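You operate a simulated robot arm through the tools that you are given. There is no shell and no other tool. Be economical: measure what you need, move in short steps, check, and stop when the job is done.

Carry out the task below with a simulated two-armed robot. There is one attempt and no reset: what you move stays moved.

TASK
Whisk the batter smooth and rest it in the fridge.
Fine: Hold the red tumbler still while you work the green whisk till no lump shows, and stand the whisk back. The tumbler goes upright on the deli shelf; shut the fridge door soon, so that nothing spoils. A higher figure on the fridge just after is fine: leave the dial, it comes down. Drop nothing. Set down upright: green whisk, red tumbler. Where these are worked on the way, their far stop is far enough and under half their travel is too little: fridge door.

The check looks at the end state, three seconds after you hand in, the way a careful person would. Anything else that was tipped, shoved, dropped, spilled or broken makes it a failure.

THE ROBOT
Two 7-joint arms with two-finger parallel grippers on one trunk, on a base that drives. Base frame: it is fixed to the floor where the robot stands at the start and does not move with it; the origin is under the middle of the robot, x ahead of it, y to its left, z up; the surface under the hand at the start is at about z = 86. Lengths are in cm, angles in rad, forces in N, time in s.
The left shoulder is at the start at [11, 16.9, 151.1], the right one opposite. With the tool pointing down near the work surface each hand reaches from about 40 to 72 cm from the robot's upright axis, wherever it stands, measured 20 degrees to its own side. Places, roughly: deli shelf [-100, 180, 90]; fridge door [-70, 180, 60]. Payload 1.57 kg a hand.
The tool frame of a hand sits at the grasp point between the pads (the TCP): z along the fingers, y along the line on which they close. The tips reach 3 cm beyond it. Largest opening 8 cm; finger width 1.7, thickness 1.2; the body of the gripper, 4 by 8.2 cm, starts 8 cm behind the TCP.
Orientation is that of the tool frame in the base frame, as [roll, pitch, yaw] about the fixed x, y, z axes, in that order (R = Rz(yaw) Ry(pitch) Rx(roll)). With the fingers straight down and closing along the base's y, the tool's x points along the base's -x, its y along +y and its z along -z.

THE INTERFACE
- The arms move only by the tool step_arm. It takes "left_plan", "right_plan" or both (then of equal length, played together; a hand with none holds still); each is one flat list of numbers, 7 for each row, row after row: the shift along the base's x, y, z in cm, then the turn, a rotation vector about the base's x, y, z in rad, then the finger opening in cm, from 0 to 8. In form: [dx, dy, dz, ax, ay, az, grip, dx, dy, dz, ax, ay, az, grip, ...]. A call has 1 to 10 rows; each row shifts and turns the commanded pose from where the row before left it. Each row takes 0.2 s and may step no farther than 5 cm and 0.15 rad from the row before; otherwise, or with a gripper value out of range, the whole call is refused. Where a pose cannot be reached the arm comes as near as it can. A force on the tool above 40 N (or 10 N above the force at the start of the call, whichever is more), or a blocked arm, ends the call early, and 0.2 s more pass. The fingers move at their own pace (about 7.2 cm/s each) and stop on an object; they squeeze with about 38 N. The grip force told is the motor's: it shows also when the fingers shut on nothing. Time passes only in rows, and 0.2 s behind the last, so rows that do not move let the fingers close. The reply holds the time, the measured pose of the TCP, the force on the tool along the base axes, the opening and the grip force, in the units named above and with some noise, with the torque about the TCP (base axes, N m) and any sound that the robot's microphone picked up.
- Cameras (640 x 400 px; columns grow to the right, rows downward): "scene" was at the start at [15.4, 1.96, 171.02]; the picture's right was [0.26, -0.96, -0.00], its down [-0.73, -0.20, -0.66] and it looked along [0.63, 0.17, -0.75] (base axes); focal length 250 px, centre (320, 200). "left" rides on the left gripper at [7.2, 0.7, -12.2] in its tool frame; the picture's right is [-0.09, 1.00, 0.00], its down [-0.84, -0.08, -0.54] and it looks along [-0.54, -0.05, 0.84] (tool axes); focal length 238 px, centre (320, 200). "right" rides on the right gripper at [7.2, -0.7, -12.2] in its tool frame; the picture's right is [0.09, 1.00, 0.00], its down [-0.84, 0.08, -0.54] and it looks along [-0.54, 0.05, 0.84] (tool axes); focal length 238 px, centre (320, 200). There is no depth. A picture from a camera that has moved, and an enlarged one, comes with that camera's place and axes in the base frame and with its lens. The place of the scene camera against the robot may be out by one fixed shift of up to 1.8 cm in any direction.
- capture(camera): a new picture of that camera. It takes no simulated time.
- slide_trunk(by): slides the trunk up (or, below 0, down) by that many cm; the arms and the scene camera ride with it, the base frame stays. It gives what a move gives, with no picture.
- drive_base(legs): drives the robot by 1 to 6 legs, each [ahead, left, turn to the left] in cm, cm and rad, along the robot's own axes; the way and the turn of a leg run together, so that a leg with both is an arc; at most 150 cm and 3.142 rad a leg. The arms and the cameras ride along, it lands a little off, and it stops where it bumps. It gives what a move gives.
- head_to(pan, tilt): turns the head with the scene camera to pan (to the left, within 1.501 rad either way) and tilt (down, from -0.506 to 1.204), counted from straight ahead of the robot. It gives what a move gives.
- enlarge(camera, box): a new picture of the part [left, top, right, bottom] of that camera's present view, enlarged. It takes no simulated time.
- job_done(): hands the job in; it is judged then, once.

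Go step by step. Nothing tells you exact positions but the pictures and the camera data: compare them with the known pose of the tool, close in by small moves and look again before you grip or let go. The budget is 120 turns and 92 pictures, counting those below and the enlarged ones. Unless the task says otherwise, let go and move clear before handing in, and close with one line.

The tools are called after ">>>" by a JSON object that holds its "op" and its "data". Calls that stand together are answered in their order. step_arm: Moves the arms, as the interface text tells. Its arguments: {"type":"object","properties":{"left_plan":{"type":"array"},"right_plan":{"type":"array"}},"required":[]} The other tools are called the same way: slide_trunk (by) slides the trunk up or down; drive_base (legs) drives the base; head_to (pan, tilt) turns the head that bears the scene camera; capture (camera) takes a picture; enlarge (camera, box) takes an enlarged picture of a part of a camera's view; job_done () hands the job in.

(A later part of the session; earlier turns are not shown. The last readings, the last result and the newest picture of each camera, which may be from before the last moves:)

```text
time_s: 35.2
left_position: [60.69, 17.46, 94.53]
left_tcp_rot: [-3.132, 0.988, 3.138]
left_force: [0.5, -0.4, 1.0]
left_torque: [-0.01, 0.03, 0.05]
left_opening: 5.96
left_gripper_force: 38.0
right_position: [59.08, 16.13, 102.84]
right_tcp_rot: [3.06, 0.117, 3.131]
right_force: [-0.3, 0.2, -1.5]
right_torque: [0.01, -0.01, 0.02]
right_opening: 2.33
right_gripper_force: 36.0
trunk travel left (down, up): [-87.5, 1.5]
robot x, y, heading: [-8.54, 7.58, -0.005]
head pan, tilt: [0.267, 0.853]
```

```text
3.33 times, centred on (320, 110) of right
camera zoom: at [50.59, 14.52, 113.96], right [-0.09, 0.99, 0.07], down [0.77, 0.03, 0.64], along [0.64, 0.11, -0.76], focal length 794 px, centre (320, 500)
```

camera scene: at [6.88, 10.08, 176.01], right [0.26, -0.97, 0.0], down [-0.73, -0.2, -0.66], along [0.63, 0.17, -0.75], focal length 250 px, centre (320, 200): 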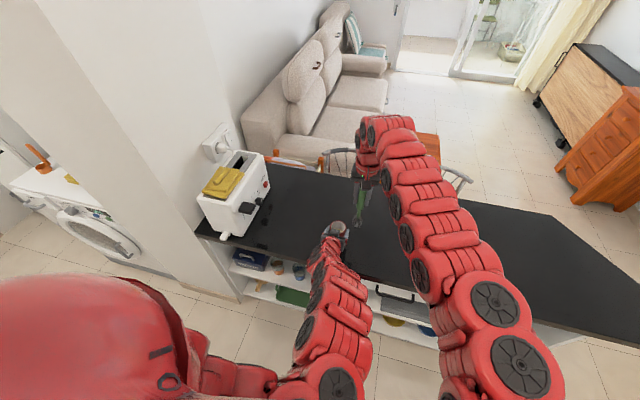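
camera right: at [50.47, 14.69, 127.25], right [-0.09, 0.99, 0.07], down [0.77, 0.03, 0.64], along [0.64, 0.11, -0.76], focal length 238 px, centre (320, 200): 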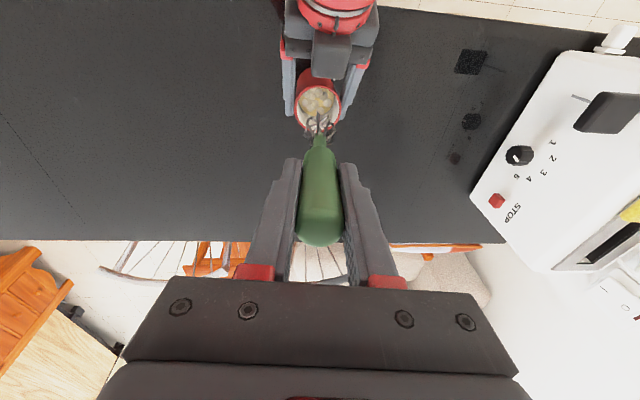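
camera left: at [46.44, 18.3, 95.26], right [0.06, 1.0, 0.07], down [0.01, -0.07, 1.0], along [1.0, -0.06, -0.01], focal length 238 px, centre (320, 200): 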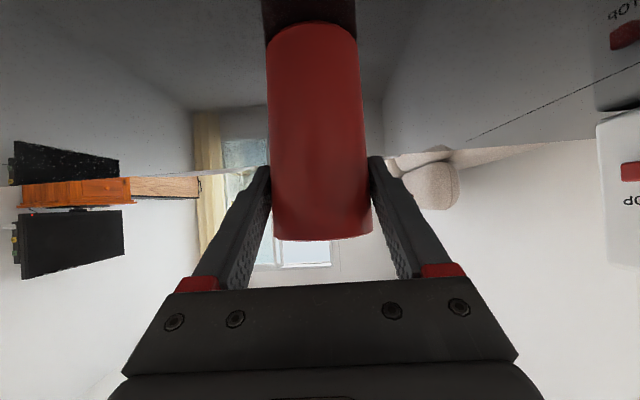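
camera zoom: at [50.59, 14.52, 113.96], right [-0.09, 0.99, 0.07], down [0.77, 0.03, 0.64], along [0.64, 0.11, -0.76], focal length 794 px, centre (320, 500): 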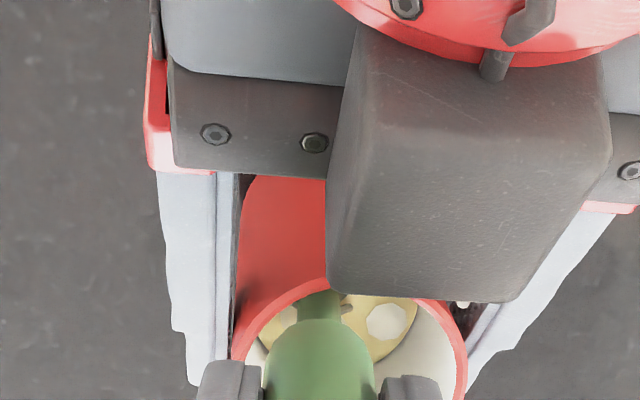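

The lumps are slowly sinking and flattening. I'll keep going.

>>> {"op": "step_arm", "data": {"right_plan": [0.6, 0, 0, 0, 0, 0, 1.5, -0.6, 0.8, 0, 0, 0, 0, 1.5, -0.6, -0.8, 0, 0, 0, 0, 1.5, 0.6, -0.8, 0, 0, 0, 0, 1.5, 0.6, 0.8, 0, 0, 0, 0, 1.5, -0.6, 0.8, 0, 0, 0, 0, 1.5, -0.6, -0.8, 0, 0, 0, 0, 1.5, 0.6, -0.8, 0, 0, 0, 0, 1.5, 0.6, 0.8, 0, 0, 0, 0, 1.5, -0.6, 0, 0, 0, 0, 0, 1.5]}}

>>> {"op": "step_arm", "data": {"right_plan": [0.6, 0, 0, 0, 0, 0, 1.5, -0.6, 0.8, 0, 0, 0, 0, 1.5, -0.6, -0.8, 0, 0, 0, 0, 1.5, 0.6, -0.8, 0, 0, 0, 0, 1.5, 0.6, 0.8, 0, 0, 0, 0, 1.5, -0.6, 0.8, 0, 0, 0, 0, 1.5, -0.6, -0.8, 0, 0, 0, 0, 1.5, 0.6, -0.8, 0, 0, 0, 0, 1.5, 0.6, 0.8, 0, 0, 0, 0, 1.5, -0.6, 0, 0, 0, 0, 0, 1.5]}}

>>> {"op": "step_arm", "data": {"right_plan": [0.6, 0, 0, 0, 0, 0, 1.5, -0.6, 0.8, 0, 0, 0, 0, 1.5, -0.6, -0.8, 0, 0, 0, 0, 1.5, 0.6, -0.8, 0, 0, 0, 0, 1.5, 0.6, 0.8, 0, 0, 0, 0, 1.5, -0.6, 0.8, 0, 0, 0, 0, 1.5, -0.6, -0.8, 0, 0, 0, 0, 1.5, 0.6, -0.8, 0, 0, 0, 0, 1.5, 0.6, 0.8, 0, 0, 0, 0, 1.5, -0.6, 0, 0, 0, 0, 0, 1.5]}}

>>> {"op": "step_arm", "data": {"right_plan": [0.6, 0, 0, 0, 0, 0, 1.5, -0.6, 0.8, 0, 0, 0, 0, 1.5, -0.6, -0.8, 0, 0, 0, 0, 1.5, 0.6, -0.8, 0, 0, 0, 0, 1.5, 0.6, 0.8, 0, 0, 0, 0, 1.5, -0.6, 0.8, 0, 0, 0, 0, 1.5, -0.6, -0.8, 0, 0, 0, 0, 1.5, 0.6, -0.8, 0, 0, 0, 0, 1.5, 0.6, 0.8, 0, 0, 0, 0, 1.5, -0.6, 0, 0, 0, 0, 0, 1.5]}}

>>> {"op": "enlarge", "data": {"camera": "right", "box": [224, 50, 416, 170]}}

```text
time_s: 37.4
left_position: [60.49, 17.35, 94.73]
left_tcp_rot: [-3.131, 0.988, 3.139]
left_force: [-0.7, 0.5, 0.8]
left_torque: [0.02, -0.01, 0.03]
left_opening: 5.95
left_gripper_force: 38.0
right_position: [59.19, 16.12, 102.81]
right_tcp_rot: [3.06, 0.119, 3.134]
right_force: [0.1, -0.3, -1.2]
right_torque: [-0.01, 0.03, 0.02]
right_opening: 2.34
right_gripper_force: 35.6
trunk travel left (down, up): [-87.5, 1.5]
robot x, y, heading: [-8.93, 8.01, -0.006]
head pan, tilt: [0.267, 0.853]
```

```text
time_s: 39.6
left_position: [60.5, 17.34, 94.6]
left_tcp_rot: [-3.132, 0.988, 3.139]
left_force: [0.5, 0.4, 0.9]
left_torque: [0.04, 0.02, 0.05]
left_opening: 5.98
left_gripper_force: 37.9
right_position: [59.05, 15.99, 102.94]
right_tcp_rot: [3.06, 0.119, 3.134]
right_force: [0.2, -0.1, -1.6]
right_torque: [0.0, 0.02, 0.0]
right_opening: 2.33
right_gripper_force: 35.7
trunk travel left (down, up): [-87.5, 1.5]
robot x, y, heading: [-8.37, 7.91, -0.0]
head pan, tilt: [0.267, 0.853]
```

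```text
time_s: 41.8
left_position: [60.52, 17.39, 94.59]
left_tcp_rot: [-3.131, 0.988, 3.138]
left_force: [0.9, -0.7, 0.2]
left_torque: [-0.02, 0.01, 0.01]
left_opening: 5.98
left_gripper_force: 38.1
right_position: [59.1, 15.97, 102.87]
right_tcp_rot: [3.061, 0.118, 3.133]
right_force: [-0.5, -0.3, -1.5]
right_torque: [0.01, 0.02, -0.03]
right_opening: 2.33
right_gripper_force: 35.5
trunk travel left (down, up): [-87.5, 1.5]
robot x, y, heading: [-8.77, 7.93, -0.002]
head pan, tilt: [0.267, 0.853]
```

```text
time_s: 44.0
left_position: [60.58, 17.47, 94.66]
left_tcp_rot: [-3.131, 0.987, 3.139]
left_force: [0.7, -0.7, 0.9]
left_torque: [0.0, -0.02, 0.02]
left_opening: 5.97
left_gripper_force: 38.1
right_position: [59.06, 16.18, 102.86]
right_tcp_rot: [3.061, 0.118, 3.132]
right_force: [0.6, -0.6, -1.9]
right_torque: [0.01, 0.05, 0.0]
right_opening: 2.32
right_gripper_force: 36.0
trunk travel left (down, up): [-87.5, 1.5]
robot x, y, heading: [-8.68, 7.88, -0.004]
head pan, tilt: [0.267, 0.853]
```

```text
3.33 times, centred on (320, 110) of right
camera zoom: at [50.56, 14.58, 113.93], right [-0.09, 0.99, 0.07], down [0.77, 0.03, 0.64], along [0.64, 0.11, -0.76], focal length 794 px, centre (320, 500)
```

zoom: 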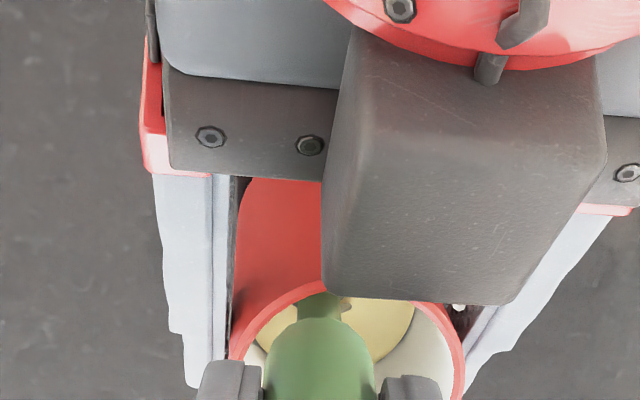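

The visible surface is smooth now. I'll stir a little more for safety, then lift the whisk to check.

>>> {"op": "step_arm", "data": {"right_plan": [0.6, 0, 0, 0, 0, 0, 1.5, -0.6, 0.8, 0, 0, 0, 0, 1.5, -0.6, -0.8, 0, 0, 0, 0, 1.5, 0.6, -0.8, 0, 0, 0, 0, 1.5, 0.6, 0.8, 0, 0, 0, 0, 1.5, -0.6, 0.8, 0, 0, 0, 0, 1.5, -0.6, -0.8, 0, 0, 0, 0, 1.5, 0.6, -0.8, 0, 0, 0, 0, 1.5, 0.6, 0.8, 0, 0, 0, 0, 1.5, -0.6, 0, 0, 0, 0, 0, 1.5]}}

>>> {"op": "step_arm", "data": {"right_plan": [0, 0, 1.5, 0, 0, 0, 1.5, 0, 0, 2, 0, 0, 0, 1.5, 0, 0, 2, 0, 0, 0, 1.5, 0, 0, 2, 0, 0, 0, 1.5, 0, 0, 2, 0, 0, 0, 1.5, 0, 0, 2, 0, 0, 0, 1.5, 0, 0, 1.8, 0, 0, 0, 1.5, 0, 0, 0, 0, 0, 0, 1.5]}}

>>> {"op": "enlarge", "data": {"camera": "right", "box": [224, 50, 416, 170]}}

```text
time_s: 46.2
left_position: [60.66, 17.43, 94.52]
left_tcp_rot: [-3.13, 0.986, 3.138]
left_force: [-0.4, -0.9, 0.4]
left_torque: [-0.01, 0.02, 0.02]
left_opening: 5.95
left_gripper_force: 38.0
right_position: [59.08, 15.96, 102.86]
right_tcp_rot: [3.061, 0.119, 3.132]
right_force: [0.1, -0.1, -0.9]
right_torque: [0.04, 0.01, -0.01]
right_opening: 2.35
right_gripper_force: 35.9
trunk travel left (down, up): [-87.5, 1.5]
robot x, y, heading: [-8.98, 7.67, -0.003]
head pan, tilt: [0.267, 0.853]
```

```text
time_s: 48.0
left_position: [60.64, 17.48, 94.62]
left_tcp_rot: [-3.13, 0.986, 3.14]
left_force: [0.9, -0.1, 0.5]
left_torque: [-0.01, 0.01, 0.01]
left_opening: 5.97
left_gripper_force: 38.3
right_position: [59.2, 16.22, 116.29]
right_tcp_rot: [3.06, 0.118, 3.134]
right_force: [0.7, -0.1, -1.3]
right_torque: [0.03, 0.04, -0.02]
right_opening: 2.34
right_gripper_force: 35.4
trunk travel left (down, up): [-87.5, 1.5]
robot x, y, heading: [-8.44, 7.52, -0.005]
head pan, tilt: [0.267, 0.853]
```

```text
3.33 times, centred on (320, 110) of right
camera zoom: at [50.68, 14.58, 127.37], right [-0.09, 0.99, 0.07], down [0.77, 0.03, 0.64], along [0.64, 0.11, -0.76], focal length 794 px, centre (320, 500)
```

zoom: 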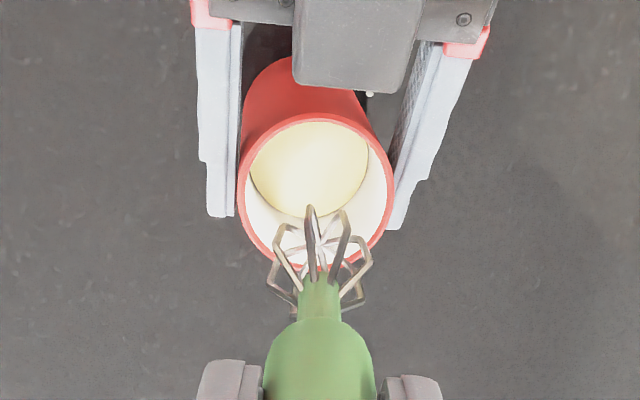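

The batter is smooth. I'll carry the whisk back to its spot, untilting it on the way.

>>> {"op": "step_arm", "data": {"right_plan": [0, -2.5, 0, 0, 0, 0, 1.5, 0, -3.5, 0, 0, 0, 0, 1.5, 0, -3.5, 0, 0, 0, 0, 1.5, 0.2, -3.5, 0, -0.04, 0.06, 0, 1.5, 0.2, -3.3, 0, -0.04, 0.06, 0, 1.5, 0.1, -0.9, 0, 0, 0, 0, 1.5, 0, 0, -3, 0, 0, 0, 1.5, 0, 0, -3, 0, 0, 0, 1.5, 0, 0, 0, 0, 0, 0, 1.5]}}

>>> {"op": "capture", "data": {"camera": "right"}}

```text
time_s: 50.0
left_position: [60.42, 17.38, 94.52]
left_tcp_rot: [-3.131, 0.988, 3.139]
left_force: [0.0, -0.1, -0.1]
left_torque: [0.01, -0.01, 0.0]
left_opening: 5.95
left_gripper_force: 37.9
right_position: [59.67, -1.04, 110.19]
right_tcp_rot: [-3.141, -0.001, 3.136]
right_force: [-0.5, 1.1, -1.5]
right_torque: [-0.01, 0.0, -0.01]
right_opening: 2.32
right_gripper_force: 35.9
trunk travel left (down, up): [-87.5, 1.5]
robot x, y, heading: [-8.46, 7.93, 0.002]
head pan, tilt: [0.267, 0.853]
```

```text
58 pictures are left
camera right: at [52.52, -1.62, 122.22], right [-0.09, 1.0, 0.0], down [0.84, 0.07, 0.54], along [0.54, 0.05, -0.84], focal length 238 px, centre (320, 200)
```

right: 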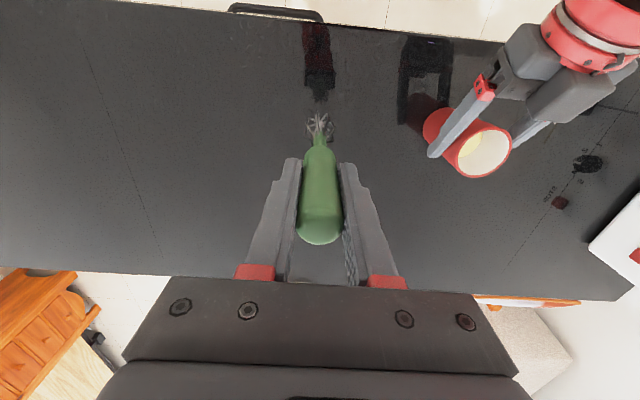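

The whisk is upright over its spot. I'll lower it until it touches.

>>> {"op": "step_arm", "data": {"right_plan": [0, 0, -3, 0, 0, 0, 1.5, 0, 0, -3, 0, 0, 0, 1.5, 0, 0, -2, 0, 0, 0, 1.5, 0, 0, -0.7, 0, 0, 0, 1.5, 0, 0, -0.3, 0, 0, 0, 1.5, 0, 0, 0, 0, 0, 0, 1.5]}}

```text
time_s: 51.4
left_position: [60.27, 17.52, 94.84]
left_tcp_rot: [-3.13, 0.991, -3.141]
left_force: [-0.4, -0.4, -0.4]
left_torque: [0.02, 0.02, 0.01]
left_opening: 5.98
left_gripper_force: 38.2
right_position: [59.58, -0.99, 101.71]
right_tcp_rot: [3.142, 0.009, 3.136]
right_force: [2.9, -1.8, 31.9]
right_torque: [-0.36, -0.23, 0.0]
right_opening: 2.35
right_gripper_force: 36.1
trunk travel left (down, up): [-87.5, 1.5]
robot x, y, heading: [-8.3, 7.78, -0.005]
head pan, tilt: [0.267, 0.853]
```

The whisk touched down at z≈101.7 and is pressing, so I'll ease up slightly.

>>> {"op": "step_arm", "data": {"right_plan": [0, 0, 0.15, 0, 0, 0, 1.5, 0, 0, 0, 0, 0, 0, 1.5]}}

>>> {"op": "enlarge", "data": {"camera": "right", "box": [224, 80, 416, 260]}}

```text
time_s: 52.0
left_position: [60.34, 17.42, 94.77]
left_tcp_rot: [-3.131, 0.992, 3.14]
left_force: [-0.5, 0.2, -1.3]
left_torque: [-0.03, 0.0, 0.01]
left_opening: 5.95
left_gripper_force: 38.2
right_position: [59.52, -1.03, 101.61]
right_tcp_rot: [-3.141, 0.003, 3.135]
right_force: [4.9, -1.0, 29.4]
right_torque: [-0.27, -0.63, 0.03]
right_opening: 2.35
right_gripper_force: 36.3
trunk travel left (down, up): [-87.5, 1.5]
robot x, y, heading: [-8.88, 7.86, -0.005]
head pan, tilt: [0.267, 0.853]
```

```text
2.22 times, centred on (320, 170) of right
camera zoom: at [52.36, -1.72, 113.61], right [-0.09, 1.0, 0.0], down [0.83, 0.07, 0.55], along [0.54, 0.05, -0.84], focal length 530 px, centre (320, 267)
```

zoom: 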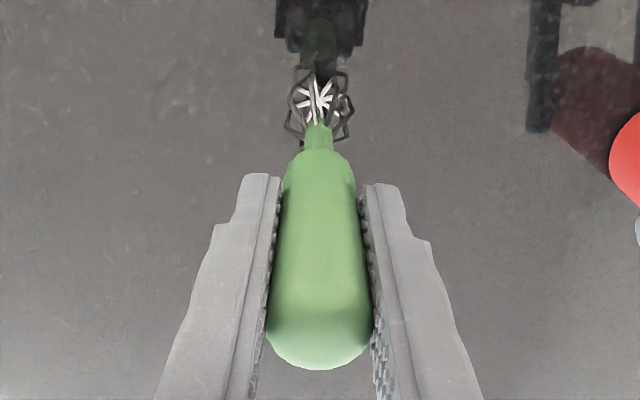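

>>> {"op": "step_arm", "data": {"right_plan": [0, 0, 0.4, 0, 0, 0, 1.5, 0, 0, 0, 0, 0, 0, 1.5]}}

```text
time_s: 52.6
left_position: [60.56, 17.41, 94.57]
left_tcp_rot: [-3.128, 0.987, 3.141]
left_force: [1.0, -0.2, -1.9]
left_torque: [0.01, 0.01, 0.0]
left_opening: 5.97
left_gripper_force: 38.4
right_position: [59.38, -1.13, 101.56]
right_tcp_rot: [3.142, -0.007, 3.138]
right_force: [-0.4, 0.0, 2.3]
right_torque: [0.02, 0.03, 0.0]
right_opening: 2.32
right_gripper_force: 35.8
trunk travel left (down, up): [-87.5, 1.5]
robot x, y, heading: [-8.55, 7.63, -0.006]
head pan, tilt: [0.267, 0.853]
```

The contact is light now. I'll release the whisk slowly and symmetrically.

>>> {"op": "step_arm", "data": {"right_plan": [0, 0, 0, 0, 0, 0, 2.8, 0, 0, 0, 0, 0, 0, 3.6, 0, 0, 0, 0, 0, 0, 5, 0, 0, 0, 0, 0, 0, 7, 0, 0, 0, 0, 0, 0, 7]}}

>>> {"op": "capture", "data": {"camera": "right"}}

```text
time_s: 53.8
left_position: [60.71, 17.56, 94.56]
left_tcp_rot: [-3.128, 0.988, 3.138]
left_force: [0.1, 0.5, -1.5]
left_torque: [-0.01, 0.0, -0.01]
left_opening: 5.99
left_gripper_force: 38.3
right_position: [59.65, -1.12, 101.73]
right_tcp_rot: [3.141, -0.001, 3.136]
right_force: [-1.0, 0.3, 0.3]
right_torque: [-0.03, 0.03, 0.0]
right_opening: 7.03
right_gripper_force: 0.1
trunk travel left (down, up): [-87.5, 1.5]
robot x, y, heading: [-8.64, 7.97, -0.007]
head pan, tilt: [0.267, 0.853]
```

```text
56 pictures are left
camera right: at [52.54, -1.74, 113.82], right [-0.09, 1.0, 0.0], down [0.84, 0.07, 0.54], along [0.54, 0.05, -0.84], focal length 238 px, centre (320, 200)
```

right: 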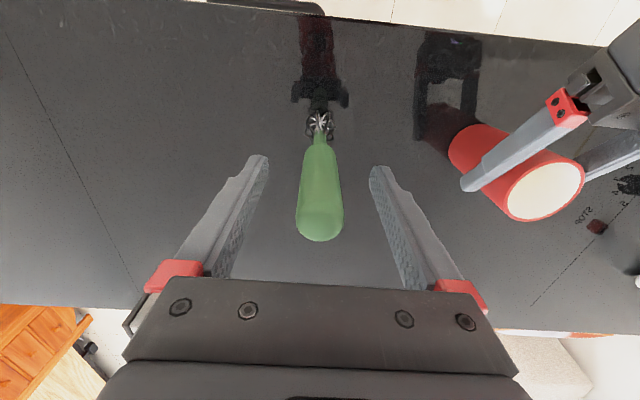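

The whisk stands free. I'll raise the right hand straight up, then lift the tumbler slightly.

>>> {"op": "step_arm", "data": {"right_plan": [0, 0, 2, 0, 0, 0, 8, 0, 0, 3, 0, 0, 0, 8, 0, 0, 4, 0, 0, 0, 8, 0, 0, 4, 0, 0, 0, 8, 0, 0, 4, 0, 0, 0, 8]}}

>>> {"op": "capture", "data": {"camera": "right"}}

>>> {"op": "head_to", "data": {"pan": 1.5, "tilt": 0.4}}

>>> {"op": "capture", "data": {"camera": "scene"}}

```text
time_s: 55.0
left_position: [60.53, 17.53, 94.63]
left_tcp_rot: [-3.129, 0.988, 3.14]
left_force: [-0.4, 0.5, -1.0]
left_torque: [-0.01, 0.03, 0.01]
left_opening: 6.0
left_gripper_force: 38.1
right_position: [59.56, -1.26, 118.61]
right_tcp_rot: [3.141, 0.0, 3.139]
right_force: [-0.7, 0.5, 0.2]
right_torque: [0.05, -0.01, -0.01]
right_opening: 7.99
right_gripper_force: 0.1
trunk travel left (down, up): [-87.5, 1.5]
robot x, y, heading: [-8.32, 7.99, -0.007]
head pan, tilt: [0.267, 0.853]
```

```text
55 pictures are left
camera right: at [52.51, -1.8, 130.69], right [-0.09, 1.0, 0.0], down [0.84, 0.07, 0.54], along [0.54, 0.05, -0.84], focal length 238 px, centre (320, 200)
```

right: 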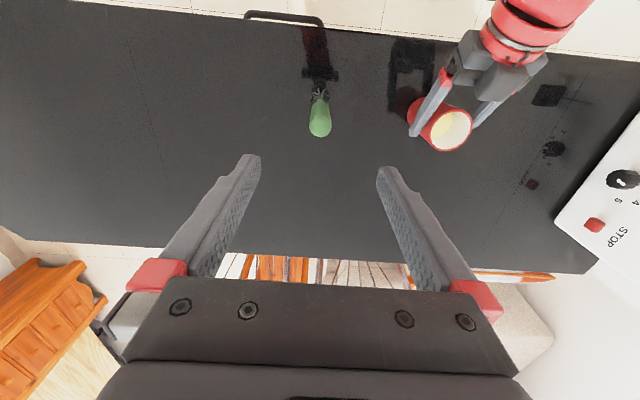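

```text
time_s: 56.4
left_position: [60.58, 17.46, 94.53]
left_tcp_rot: [-3.129, 0.987, 3.14]
left_force: [-0.2, 0.3, -1.6]
left_torque: [-0.02, -0.02, 0.0]
left_opening: 5.96
left_gripper_force: 37.8
right_position: [59.69, -1.09, 118.59]
right_tcp_rot: [-3.141, 0.001, 3.139]
right_force: [-0.7, 0.7, -0.3]
right_torque: [0.02, -0.03, -0.03]
right_opening: 7.99
right_gripper_force: 0.1
trunk travel left (down, up): [-87.5, 1.5]
robot x, y, heading: [-8.42, 7.89, -0.008]
head pan, tilt: [1.499, 0.4]
```

```text
54 pictures are left
camera scene: at [0.02, 16.99, 179.96], right [1.0, -0.07, 0.0], down [-0.03, -0.39, -0.92], along [0.07, 0.92, -0.39], focal length 250 px, centre (320, 200)
```

scene: 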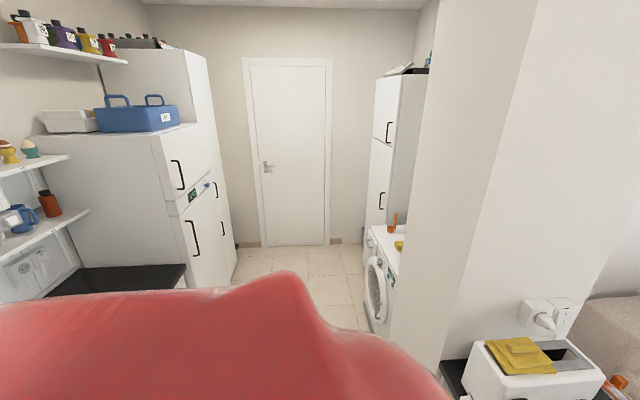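

The whisk stands. The white fridge-freezer is on the left, facing +x, with a display. I'll zoom in on it.

>>> {"op": "enlarge", "data": {"camera": "scene", "box": [30, 110, 270, 300]}}

```text
2.11 times, centred on (150, 205) of scene
camera zoom: at [0.02, 16.99, 179.96], right [1.0, -0.07, 0.0], down [-0.03, -0.39, -0.92], along [0.07, 0.92, -0.39], focal length 527 px, centre (678, 190)
```

zoom: 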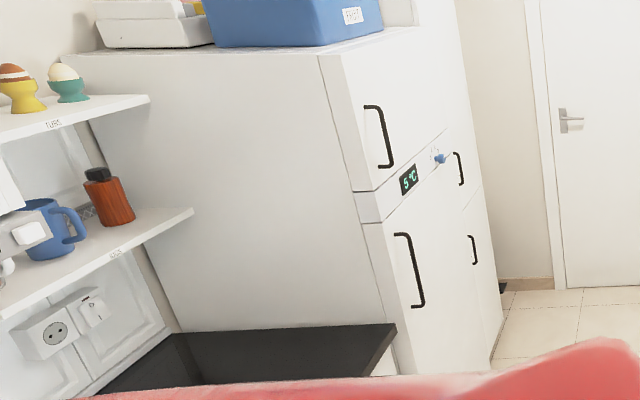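

The fridge's lower door has a vertical handle at about (-66, 151, z 88–112), so its hinge is on the far (+y) side. The corridor between looks roomy. I'll lift the tumbler with the trunk and back away.

>>> {"op": "slide_trunk", "data": {"by": 1.4}}

>>> {"op": "capture", "data": {"camera": "left"}}

>>> {"op": "head_to", "data": {"pan": 1.5, "tilt": 1.0}}

>>> {"op": "capture", "data": {"camera": "scene"}}

```text
time_s: 57.0
left_position: [60.56, 17.46, 95.97]
left_tcp_rot: [-3.129, 0.988, 3.139]
left_force: [0.1, 0.2, -2.5]
left_torque: [0.03, 0.06, 0.03]
left_opening: 5.97
left_gripper_force: 38.1
right_position: [59.69, -1.09, 119.91]
right_tcp_rot: [3.141, -0.001, 3.136]
right_force: [1.0, 0.5, 0.3]
right_torque: [-0.03, 0.0, 0.0]
right_opening: 8.01
right_gripper_force: 0.0
trunk travel left (down, up): [-88.9, 0.1]
robot x, y, heading: [-8.94, 7.93, -0.006]
head pan, tilt: [1.499, 0.4]
```

```text
52 pictures are left
camera left: at [46.44, 18.28, 96.66], right [0.06, 1.0, 0.07], down [0.01, -0.07, 1.0], along [1.0, -0.06, -0.01], focal length 238 px, centre (320, 200)
```

left: 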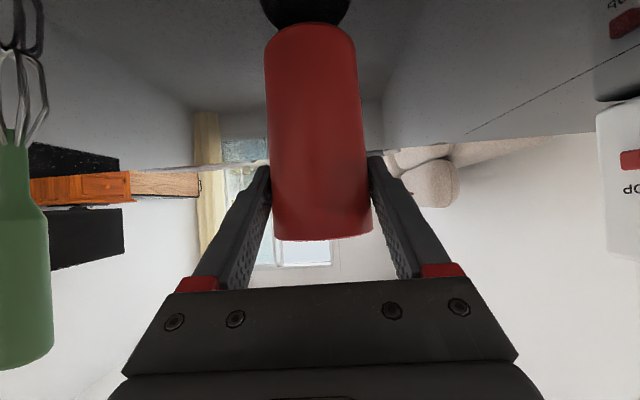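

```text
time_s: 58.0
left_position: [60.58, 17.42, 95.98]
left_tcp_rot: [-3.129, 0.988, 3.14]
left_force: [0.5, 0.6, -1.3]
left_torque: [0.0, 0.04, -0.01]
left_opening: 5.95
left_gripper_force: 38.1
right_position: [59.57, -1.29, 119.96]
right_tcp_rot: [-3.141, 0.0, 3.136]
right_force: [0.2, 0.0, 0.9]
right_torque: [0.0, 0.01, 0.02]
right_opening: 7.97
right_gripper_force: 0.1
trunk travel left (down, up): [-88.9, 0.1]
robot x, y, heading: [-8.97, 7.75, -0.005]
head pan, tilt: [1.499, 1.0]
```

```text
51 pictures are left
camera scene: at [-0.19, 14.71, 176.35], right [1.0, -0.07, 0.0], down [-0.06, -0.84, -0.54], along [0.04, 0.54, -0.84], focal length 250 px, centre (320, 200)
```

scene: 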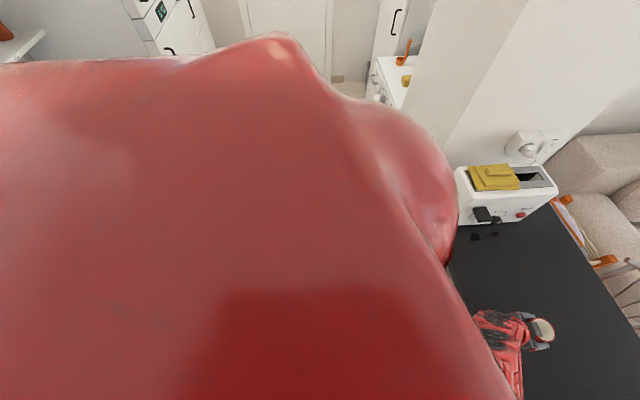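

The tumbler is lifted 1.4 cm. I'll back away straight.

>>> {"op": "drive_base", "data": {"legs": [[-26, 0, 0]]}}

>>> {"op": "head_to", "data": {"pan": 0.6, "tilt": 0.8}}

>>> {"op": "capture", "data": {"camera": "scene"}}

```text
time_s: 59.9
left_position: [34.49, 17.48, 95.85]
left_tcp_rot: [-3.13, 0.988, 3.14]
left_force: [1.2, 0.4, -1.9]
left_torque: [0.01, 0.0, 0.0]
left_opening: 5.96
left_gripper_force: 38.0
right_position: [33.67, -1.03, 119.92]
right_tcp_rot: [3.141, -0.002, 3.139]
right_force: [0.1, -0.1, 0.5]
right_torque: [0.0, -0.02, -0.01]
right_opening: 7.98
right_gripper_force: 0.0
trunk travel left (down, up): [-88.9, 0.1]
robot x, y, heading: [-34.7, 7.82, -0.002]
head pan, tilt: [1.499, 1.0]
```

```text
time_s: 61.1
left_position: [34.43, 17.59, 95.99]
left_tcp_rot: [-3.129, 0.988, 3.141]
left_force: [0.4, -0.3, -2.3]
left_torque: [-0.05, 0.0, 0.02]
left_opening: 5.97
left_gripper_force: 38.3
right_position: [33.6, -1.13, 119.9]
right_tcp_rot: [-3.141, 0.001, 3.138]
right_force: [0.3, 0.5, 0.2]
right_torque: [-0.04, 0.02, 0.0]
right_opening: 8.01
right_gripper_force: 0.1
trunk travel left (down, up): [-88.9, 0.1]
robot x, y, heading: [-34.72, 7.75, -0.003]
head pan, tilt: [0.6, 0.799]
```

```text
50 pictures are left
camera scene: at [-20.14, 12.38, 177.85], right [0.56, -0.83, 0.0], down [-0.59, -0.4, -0.7], along [0.58, 0.39, -0.72], focal length 250 px, centre (320, 200)
```

scene: 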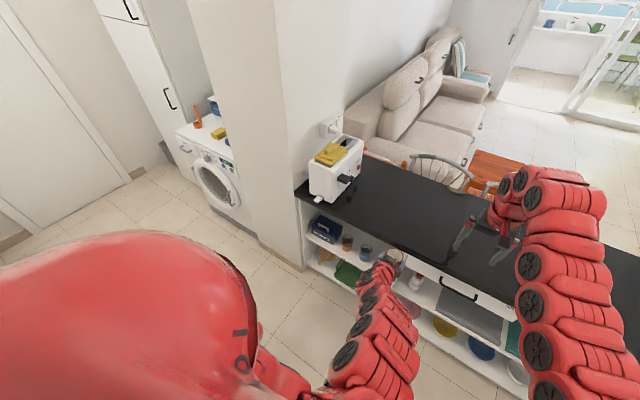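

The corridor is clear. I'll turn left 90° here, then drive toward the fridge.

>>> {"op": "drive_base", "data": {"legs": [[5, 0, 0], [0, 0, 1.571]]}}

>>> {"op": "head_to", "data": {"pan": 0.3, "tilt": 0.5}}

>>> {"op": "capture", "data": {"camera": "scene"}}

```text
time_s: 65.8
left_position: [-39.42, 77.03, 95.83]
left_tcp_rot: [-3.13, 0.985, -1.57]
left_force: [0.7, -0.3, -1.5]
left_torque: [-0.01, 0.03, 0.02]
left_opening: 5.97
left_gripper_force: 38.2
right_position: [-20.8, 76.22, 119.99]
right_tcp_rot: [3.141, 0.0, -1.574]
right_force: [-0.1, 0.1, -0.4]
right_torque: [0.05, 0.0, -0.03]
right_opening: 8.01
right_gripper_force: 0.1
trunk travel left (down, up): [-88.9, 0.1]
robot x, y, heading: [-29.9, 8.12, 1.569]
head pan, tilt: [0.6, 0.799]
```

```text
time_s: 66.7
left_position: [-39.45, 77.04, 96.0]
left_tcp_rot: [-3.131, 0.987, -1.571]
left_force: [0.3, -0.5, -1.7]
left_torque: [0.02, -0.01, -0.01]
left_opening: 5.94
left_gripper_force: 37.7
right_position: [-20.82, 76.17, 119.85]
right_tcp_rot: [3.14, -0.001, -1.573]
right_force: [0.4, -1.1, -0.8]
right_torque: [-0.01, 0.03, 0.02]
right_opening: 8.0
right_gripper_force: 0.1
trunk travel left (down, up): [-88.9, 0.1]
robot x, y, heading: [-29.8, 7.95, 1.567]
head pan, tilt: [0.3, 0.499]
```

```text
49 pictures are left
camera scene: at [-32.59, 24.57, 180.44], right [0.96, 0.3, 0.0], down [0.14, -0.46, -0.88], along [-0.26, 0.84, -0.48], focal length 250 px, centre (320, 200)
```

scene: 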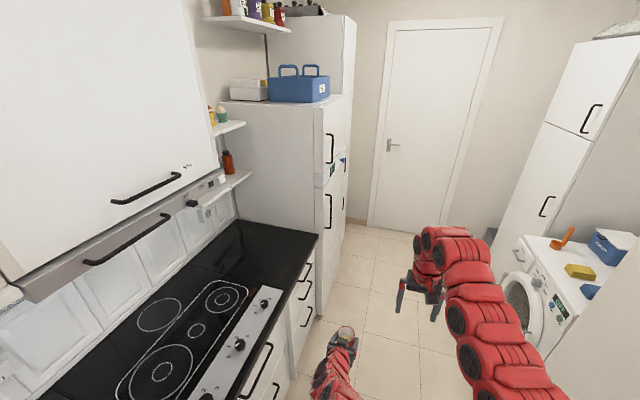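

I'm now facing along the corridor. The fridge's near front corner is at about (-69, 151) with the handle at about (-66.5, 155). I'll drive ahead, drift right for room, then turn to face the fridge.

>>> {"op": "drive_base", "data": {"legs": [[80, 0, 0], [40, -45, 0]]}}

>>> {"op": "drive_base", "data": {"legs": [[0, 0, 1.571]]}}

>>> {"op": "head_to", "data": {"pan": -0.2, "tilt": 0.6}}

>>> {"op": "capture", "data": {"camera": "scene"}}

```text
time_s: 74.0
left_position: [7.1, 198.35, 96.0]
left_tcp_rot: [-3.132, 0.987, -1.592]
left_force: [1.0, 0.0, -1.6]
left_torque: [0.0, -0.03, 0.0]
left_opening: 5.95
left_gripper_force: 38.2
right_position: [25.67, 197.15, 119.98]
right_tcp_rot: [3.141, -0.001, -1.595]
right_force: [-0.4, 0.4, -0.4]
right_torque: [-0.03, -0.02, -0.01]
right_opening: 7.98
right_gripper_force: 0.0
trunk travel left (down, up): [-88.9, 0.1]
robot x, y, heading: [15.08, 128.96, 1.549]
head pan, tilt: [0.3, 0.499]
```

```text
time_s: 78.3
left_position: [-53.85, 119.52, 95.99]
left_tcp_rot: [-3.129, 0.986, 0.001]
left_force: [-0.7, 0.9, -1.4]
left_torque: [0.03, -0.03, -0.01]
left_opening: 5.96
left_gripper_force: 37.9
right_position: [-53.1, 138.1, 119.83]
right_tcp_rot: [3.14, -0.001, -0.004]
right_force: [-0.5, 0.2, 0.3]
right_torque: [-0.03, 0.0, 0.02]
right_opening: 8.01
right_gripper_force: 0.1
trunk travel left (down, up): [-88.9, 0.1]
robot x, y, heading: [15.39, 129.28, 3.143]
head pan, tilt: [0.3, 0.499]
```

```text
time_s: 79.2
left_position: [-53.85, 119.41, 95.93]
left_tcp_rot: [-3.13, 0.988, 0.0]
left_force: [-0.3, 0.5, -1.0]
left_torque: [-0.01, -0.03, 0.0]
left_opening: 5.94
left_gripper_force: 38.1
right_position: [-53.09, 138.21, 119.85]
right_tcp_rot: [3.141, -0.001, -0.005]
right_force: [-0.2, 0.8, -0.1]
right_torque: [0.0, 0.01, 0.01]
right_opening: 7.98
right_gripper_force: 0.0
trunk travel left (down, up): [-88.9, 0.1]
robot x, y, heading: [15.13, 129.12, 3.137]
head pan, tilt: [-0.201, 0.6]
```

```text
48 pictures are left
camera scene: at [-1.62, 130.79, 179.54], right [0.2, 0.98, 0.0], down [0.55, -0.11, -0.82], along [-0.81, 0.16, -0.57], focal length 250 px, centre (320, 200)
```

scene: 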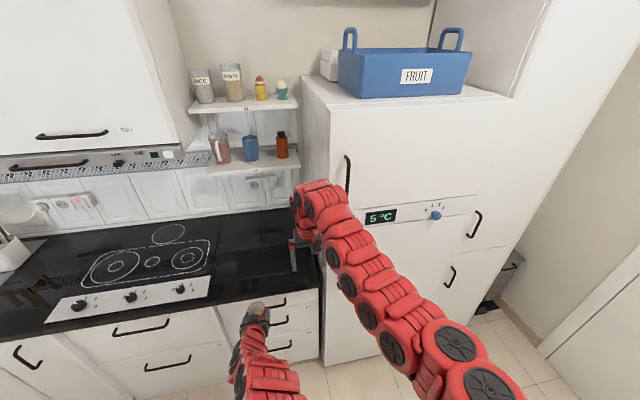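

I can see the fridge; its lower door spans y≈148–205. I'll lower the right hand beside the handle and pitch it forward.

>>> {"op": "step_arm", "data": {"right_plan": [0, 2, -4, 0, 0, 0, 8, 0, 2, -4, 0, 0, 0, 8, 0, 2, -4, 0, 0, 0, 8, 0, 2, -4, 0, 0, 0, 8, 0, 2, -4, 0, 0, 0, 8]}}

>>> {"op": "step_arm", "data": {"right_plan": [0, 0, 0, 0, 0.136, 0, 8, 0, 0, 0, 0, 0.136, 0, 8, 0, 0, 0, 0, 0.136, 0, 8, 0, 0, 0, 0, 0.136, 0, 8, 0, 0, 0, 0, 0.136, 0, 8, 0, 0, 0, 0, 0.136, 0, 8, 0, 0, 0, 0, 0.136, 0, 8, 0, 0, 0, 0, 0.136, 0, 8, 0, 0, 0, 0, 0.136, 0, 8]}}

>>> {"op": "capture", "data": {"camera": "right"}}

>>> {"op": "capture", "data": {"camera": "scene"}}

```text
time_s: 80.4
left_position: [-53.86, 119.53, 95.9]
left_tcp_rot: [-3.129, 0.987, -0.001]
left_force: [-0.5, -0.3, -1.3]
left_torque: [0.0, -0.01, -0.02]
left_opening: 5.94
left_gripper_force: 38.3
right_position: [-53.25, 147.94, 99.97]
right_tcp_rot: [3.14, 0.0, -0.004]
right_force: [-0.6, 0.3, -0.2]
right_torque: [-0.01, 0.0, -0.03]
right_opening: 8.02
right_gripper_force: 0.0
trunk travel left (down, up): [-88.9, 0.1]
robot x, y, heading: [15.37, 128.88, 3.141]
head pan, tilt: [-0.201, 0.6]
```

```text
time_s: 82.4
left_position: [-54.02, 119.5, 96.01]
left_tcp_rot: [-3.129, 0.989, 0.0]
left_force: [-0.3, 0.0, -2.2]
left_torque: [-0.01, -0.03, 0.0]
left_opening: 5.95
left_gripper_force: 37.8
right_position: [-53.09, 148.09, 100.01]
right_tcp_rot: [3.134, 1.228, -0.009]
right_force: [0.4, -0.1, -0.4]
right_torque: [-0.03, -0.01, 0.0]
right_opening: 7.98
right_gripper_force: 0.1
trunk travel left (down, up): [-88.9, 0.1]
robot x, y, heading: [15.26, 129.11, 3.14]
head pan, tilt: [-0.201, 0.6]
```

```text
47 pictures are left
camera right: at [-39.08, 148.76, 97.24], right [0.03, -1.0, -0.08], down [0.23, -0.08, 0.97], along [-0.97, -0.05, 0.23], focal length 238 px, centre (320, 200)
```

right: 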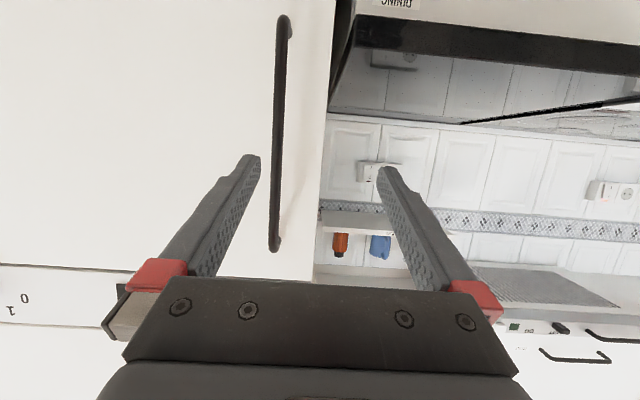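

```text
46 pictures are left
camera scene: at [-1.6, 130.84, 179.54], right [0.2, 0.98, 0.0], down [0.55, -0.11, -0.82], along [-0.81, 0.17, -0.57], focal length 250 px, centre (320, 200)
```

scene: 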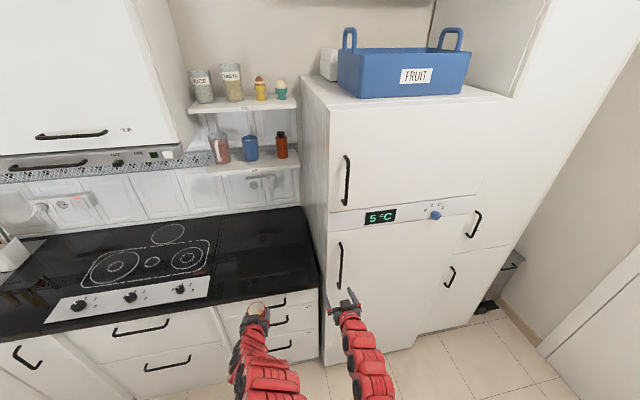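

The handle bar is at y≈152.4, z 85–110. I'll align and approach it.

>>> {"op": "step_arm", "data": {"right_plan": [-2, 1.5, -0.5, 0, 0, 0, 8, -2, 1.5, -0.5, 0, 0, 0, 8, -2, 1.4, 0, 0, 0, 0, 8]}}

>>> {"op": "capture", "data": {"camera": "right"}}

```text
time_s: 83.2
left_position: [-53.88, 119.46, 95.97]
left_tcp_rot: [-3.13, 0.987, 0.001]
left_force: [1.3, -1.0, -1.9]
left_torque: [0.03, -0.03, 0.04]
left_opening: 5.94
left_gripper_force: 37.9
right_position: [-58.92, 152.61, 98.97]
right_tcp_rot: [3.135, 1.225, -0.009]
right_force: [-0.3, 0.6, 0.5]
right_torque: [0.01, 0.03, -0.01]
right_opening: 8.01
right_gripper_force: 0.1
trunk travel left (down, up): [-88.9, 0.1]
robot x, y, heading: [15.37, 128.88, 3.141]
head pan, tilt: [-0.201, 0.6]
```

```text
45 pictures are left
camera right: at [-44.96, 153.18, 96.24], right [0.03, -1.0, -0.08], down [0.23, -0.08, 0.97], along [-0.97, -0.05, 0.22], focal length 238 px, centre (320, 200)
```

right: 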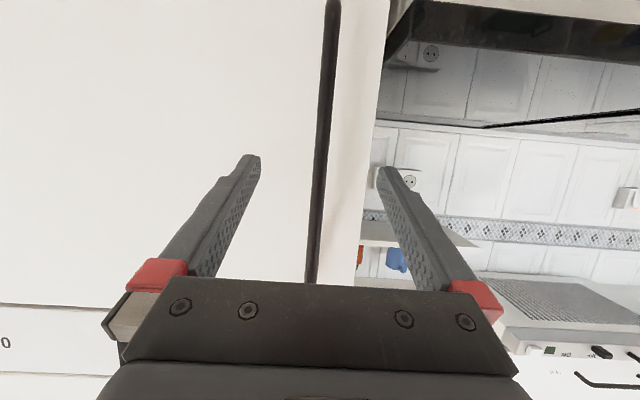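

The bar is centred between the fingers at about x≈-64.7. I'll advance 5 cm and close on it.

>>> {"op": "step_arm", "data": {"right_plan": [-2, -0.1, 0, 0, 0, 0, 8, -2, 0, 0, 0, 0, 0, 8, -1.3, 0, 0, 0, 0, 0, 8, 0, 0, 0, 0, 0, 0, 4, 0, 0, 0, 0, 0, 0, 1.5, 0, 0, 0, 0, 0, 0, 0, 0, 0, 0, 0, 0, 0, 0]}}

>>> {"op": "capture", "data": {"camera": "right"}}

```text
time_s: 84.8
left_position: [-53.9, 119.34, 95.92]
left_tcp_rot: [-3.13, 0.987, 0.001]
left_force: [0.7, 0.3, -2.0]
left_torque: [-0.04, -0.04, 0.01]
left_opening: 5.91
left_gripper_force: 38.2
right_position: [-64.21, 152.45, 99.01]
right_tcp_rot: [3.134, 1.222, -0.009]
right_force: [-0.8, 1.1, -0.5]
right_torque: [0.1, -0.02, -0.02]
right_opening: 1.16
right_gripper_force: 29.1
trunk travel left (down, up): [-88.9, 0.1]
robot x, y, heading: [15.24, 129.07, 3.136]
head pan, tilt: [-0.201, 0.6]
```

```text
44 pictures are left
camera right: at [-50.24, 153.09, 96.28], right [0.03, -1.0, -0.08], down [0.22, -0.08, 0.97], along [-0.97, -0.05, 0.22], focal length 238 px, centre (320, 200)
```

right: 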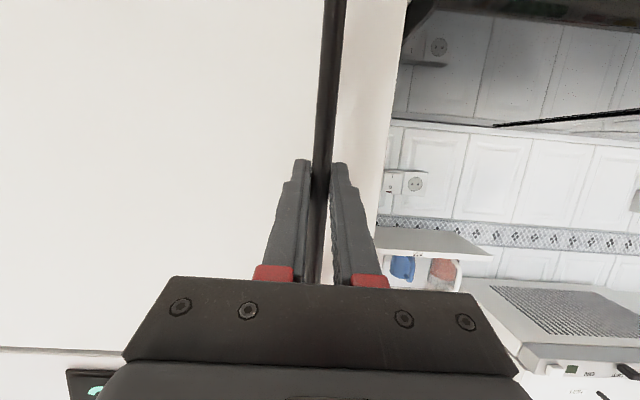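

The handle is gripped. I'll pull the door along its arc, with the hinge at about (-70, 205).

>>> {"op": "step_arm", "data": {"right_plan": [1.5, 0.1, 0, 0, 0, 0, 0, 1.5, 0.2, 0, 0, 0, 0, 0, 2, 0.35, 0, 0, 0, 0.03, 0, 2, 0.4, 0, 0, 0, 0.03, 0, 2, 0.5, 0, 0, 0, 0.03, 0]}}

>>> {"op": "capture", "data": {"camera": "scene"}}

```text
time_s: 86.0
left_position: [-53.73, 119.41, 96.1]
left_tcp_rot: [-3.13, 0.99, -0.001]
left_force: [-0.7, 0.7, -1.4]
left_torque: [-0.01, -0.01, -0.01]
left_opening: 5.92
left_gripper_force: 37.9
right_position: [-55.37, 153.9, 99.09]
right_tcp_rot: [3.132, 1.223, 0.082]
right_force: [1.5, -4.1, 2.8]
right_torque: [0.24, -0.51, -0.12]
right_opening: 1.16
right_gripper_force: 29.2
trunk travel left (down, up): [-88.9, 0.1]
robot x, y, heading: [15.66, 129.0, 3.142]
head pan, tilt: [-0.201, 0.6]
```

```text
43 pictures are left
camera scene: at [-1.41, 130.75, 179.56], right [0.2, 0.98, 0.0], down [0.55, -0.11, -0.83], along [-0.81, 0.17, -0.56], focal length 250 px, centre (320, 200)
```

scene: 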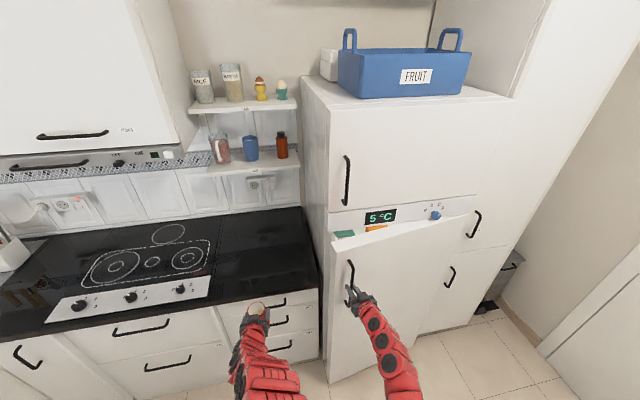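

The door opens easily, about 10° so far. I'll continue along the arc by driving the base back and to the right.

>>> {"op": "drive_base", "data": {"legs": [[-4.4, -1.4, 0], [-4.2, -1.9, 0]]}}

>>> {"op": "step_arm", "data": {"right_plan": [1.6, 0.8, 0, 0, 0, 0.04, 0, 1.6, 0.9, 0, 0, 0, 0.04, 0, 1.6, 1, 0, 0, 0, 0.04, 0]}}

>>> {"op": "capture", "data": {"camera": "scene"}}

```text
time_s: 87.4
left_position: [-45.51, 121.93, 95.51]
left_tcp_rot: [-3.119, 0.986, 0.012]
left_force: [0.0, -0.6, -1.9]
left_torque: [0.03, -0.03, -0.01]
left_opening: 5.91
left_gripper_force: 38.0
right_position: [-47.33, 156.43, 98.97]
right_tcp_rot: [-3.135, 1.224, 0.097]
right_force: [3.8, -20.5, 1.3]
right_torque: [0.01, 0.56, 0.24]
right_opening: 1.17
right_gripper_force: 28.9
trunk travel left (down, up): [-88.9, 0.1]
robot x, y, heading: [24.01, 132.28, -3.142]
head pan, tilt: [-0.201, 0.6]
```

```text
time_s: 88.2
left_position: [-44.98, 122.2, 96.18]
left_tcp_rot: [-3.125, 0.991, 0.006]
left_force: [-0.7, 0.2, -1.6]
left_torque: [0.01, -0.04, 0.01]
left_opening: 5.91
left_gripper_force: 38.4
right_position: [-41.68, 159.31, 98.98]
right_tcp_rot: [3.13, 1.223, 0.207]
right_force: [18.1, -27.1, -18.5]
right_torque: [0.27, -0.52, 0.17]
right_opening: 1.16
right_gripper_force: 29.4
trunk travel left (down, up): [-88.9, 0.1]
robot x, y, heading: [23.77, 132.22, -3.141]
head pan, tilt: [-0.201, 0.6]
```

```text
42 pictures are left
camera scene: at [7.48, 133.53, 179.56], right [0.2, 0.98, 0.0], down [0.55, -0.11, -0.83], along [-0.81, 0.16, -0.56], focal length 250 px, centre (320, 200)
```

scene: 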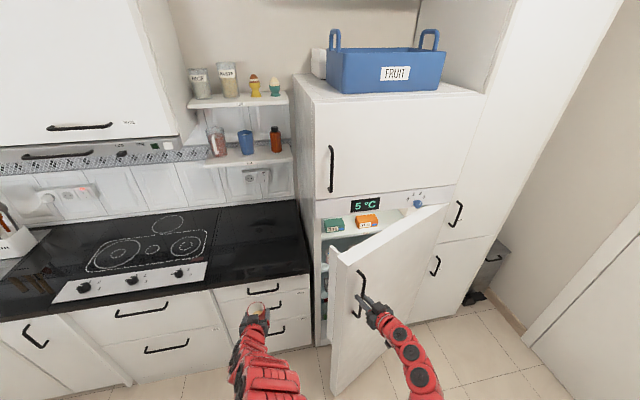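

The door is about 27° open. I'll let go of the handle, back off, and then push the door from its inner edge.

>>> {"op": "step_arm", "data": {"right_plan": [0, 0, 0, 0, 0, 0, 3, 0, 0, 0, 0, 0, 0, 4.5, 0, 0, 0, 0, 0, 0, 4.5]}}

>>> {"op": "drive_base", "data": {"legs": [[-7, 0, 0], [0, 14, 0]]}}

>>> {"op": "capture", "data": {"camera": "scene"}}

>>> {"op": "capture", "data": {"camera": "right"}}

```text
time_s: 89.0
left_position: [-45.34, 122.44, 95.91]
left_tcp_rot: [-3.13, 0.988, 0.003]
left_force: [-0.1, 0.0, -0.9]
left_torque: [0.02, -0.02, -0.01]
left_opening: 5.92
left_gripper_force: 37.7
right_position: [-42.32, 159.88, 99.13]
right_tcp_rot: [3.133, 1.227, 0.202]
right_force: [0.2, 0.3, -0.3]
right_torque: [0.0, 0.02, 0.01]
right_opening: 4.54
right_gripper_force: 0.1
trunk travel left (down, up): [-88.9, 0.1]
robot x, y, heading: [23.47, 132.34, -3.144]
head pan, tilt: [-0.201, 0.6]
```

```text
time_s: 89.8
left_position: [-45.19, 122.74, 95.94]
left_tcp_rot: [-3.132, 0.989, -0.002]
left_force: [-0.9, 0.5, -1.0]
left_torque: [0.03, 0.0, 0.0]
left_opening: 5.92
left_gripper_force: 37.7
right_position: [-42.12, 160.24, 99.37]
right_tcp_rot: [3.135, 1.229, 0.199]
right_force: [-0.2, -0.4, -0.9]
right_torque: [0.01, -0.02, 0.04]
right_opening: 4.49
right_gripper_force: 0.1
trunk travel left (down, up): [-88.9, 0.1]
robot x, y, heading: [24.08, 132.54, 3.136]
head pan, tilt: [-0.201, 0.6]
stopped in leg 1: the robot was blocked; the commanded pose is now the measured one
```

```text
41 pictures are left
camera scene: at [7.16, 134.14, 179.54], right [0.2, 0.98, 0.0], down [0.55, -0.11, -0.83], along [-0.81, 0.17, -0.57], focal length 250 px, centre (320, 200)
```

scene: 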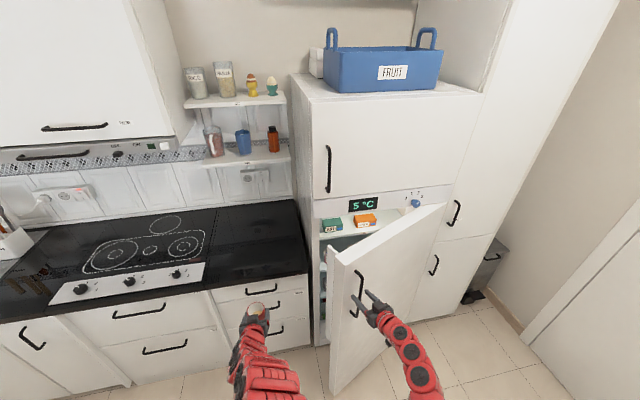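

```text
40 pictures are left
camera right: at [-28.47, 163.7, 96.46], right [0.23, -0.97, -0.08], down [0.24, -0.03, 0.97], along [-0.94, -0.25, 0.23], focal length 238 px, centre (320, 200)
```

right: 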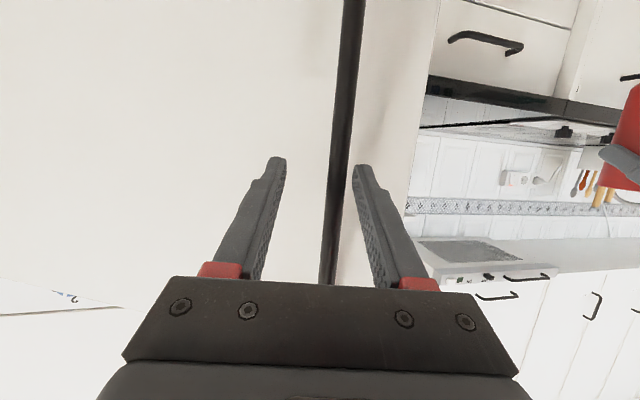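

The base's rear is against something at x≈24, so I'll withdraw the fingers off the handle with the arm instead.

>>> {"op": "step_arm", "data": {"right_plan": [1.5, 0.3, -1, 0, 0, 0, 5.5, 1.5, 0.3, -1, 0, 0, 0, 5.5, 1.5, 0.3, -1, 0, 0, 0, 5.5]}}

>>> {"op": "capture", "data": {"camera": "right"}}

```text
time_s: 90.6
left_position: [-45.21, 122.82, 96.04]
left_tcp_rot: [-3.13, 0.987, -0.002]
left_force: [-0.2, 0.4, -1.7]
left_torque: [-0.03, 0.01, -0.01]
left_opening: 5.92
left_gripper_force: 37.6
right_position: [-37.47, 161.12, 96.27]
right_tcp_rot: [3.133, 1.229, 0.2]
right_force: [-0.1, -0.1, -0.1]
right_torque: [-0.01, -0.01, 0.01]
right_opening: 5.49
right_gripper_force: 0.1
trunk travel left (down, up): [-88.9, 0.1]
robot x, y, heading: [24.26, 132.76, 3.135]
head pan, tilt: [-0.201, 0.6]
```

```text
39 pictures are left
camera right: at [-23.92, 164.68, 93.5], right [0.23, -0.97, -0.08], down [0.24, -0.03, 0.97], along [-0.94, -0.25, 0.23], focal length 238 px, centre (320, 200)
```

right: 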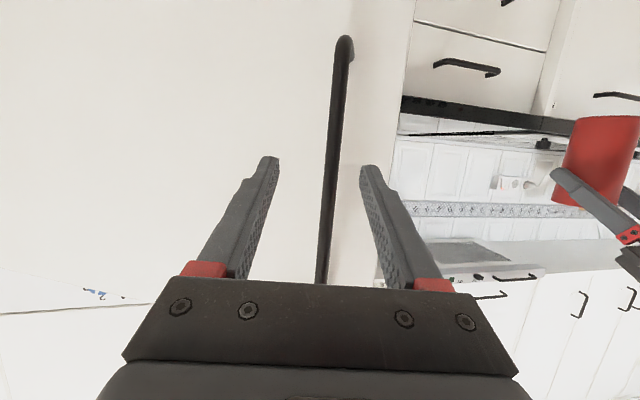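

The fingers are clear of the bar. I'll close them and move past the door's free edge on its near side.

>>> {"op": "step_arm", "data": {"right_plan": [0.5, -3, 0, 0, 0, -0.05, 2, 0.5, -3, 0, 0, 0, -0.05, 0, 0, -3, 0.5, 0, 0, -0.05, 0, 0, -3, 0.5, 0, 0, -0.05, 0, 0, -3, 0.5, 0, 0, 0, 0]}}

>>> {"op": "capture", "data": {"camera": "scene"}}

>>> {"op": "capture", "data": {"camera": "right"}}

```text
time_s: 91.8
left_position: [-45.11, 122.72, 95.99]
left_tcp_rot: [-3.129, 0.987, -0.001]
left_force: [0.5, -0.3, -2.0]
left_torque: [0.01, 0.02, -0.01]
left_opening: 5.91
left_gripper_force: 37.5
right_position: [-36.43, 145.9, 97.71]
right_tcp_rot: [3.133, 1.227, -0.002]
right_force: [0.0, 0.0, -0.3]
right_torque: [0.07, -0.04, 0.02]
right_opening: 0.0
right_gripper_force: 21.7
trunk travel left (down, up): [-88.9, 0.1]
robot x, y, heading: [23.93, 132.53, 3.14]
head pan, tilt: [-0.201, 0.6]
```

```text
38 pictures are left
camera scene: at [7.14, 134.11, 179.54], right [0.2, 0.98, 0.0], down [0.55, -0.11, -0.82], along [-0.81, 0.17, -0.57], focal length 250 px, centre (320, 200)
```

scene: 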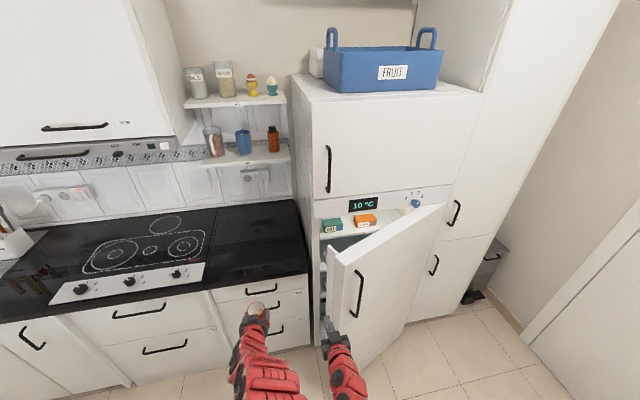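

```text
37 pictures are left
camera right: at [-22.48, 146.79, 94.87], right [0.04, -1.0, -0.08], down [0.23, -0.07, 0.97], along [-0.97, -0.06, 0.23], focal length 238 px, centre (320, 200)
```

right: 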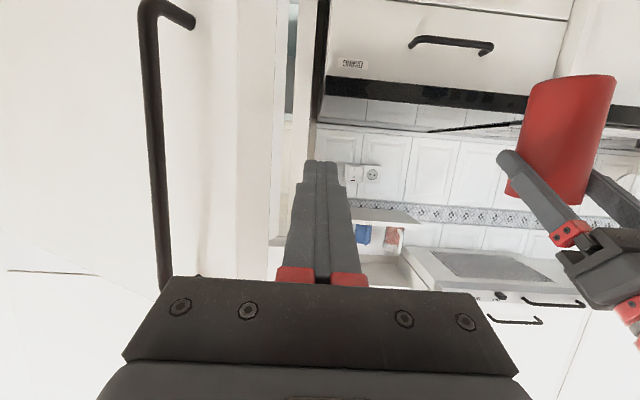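

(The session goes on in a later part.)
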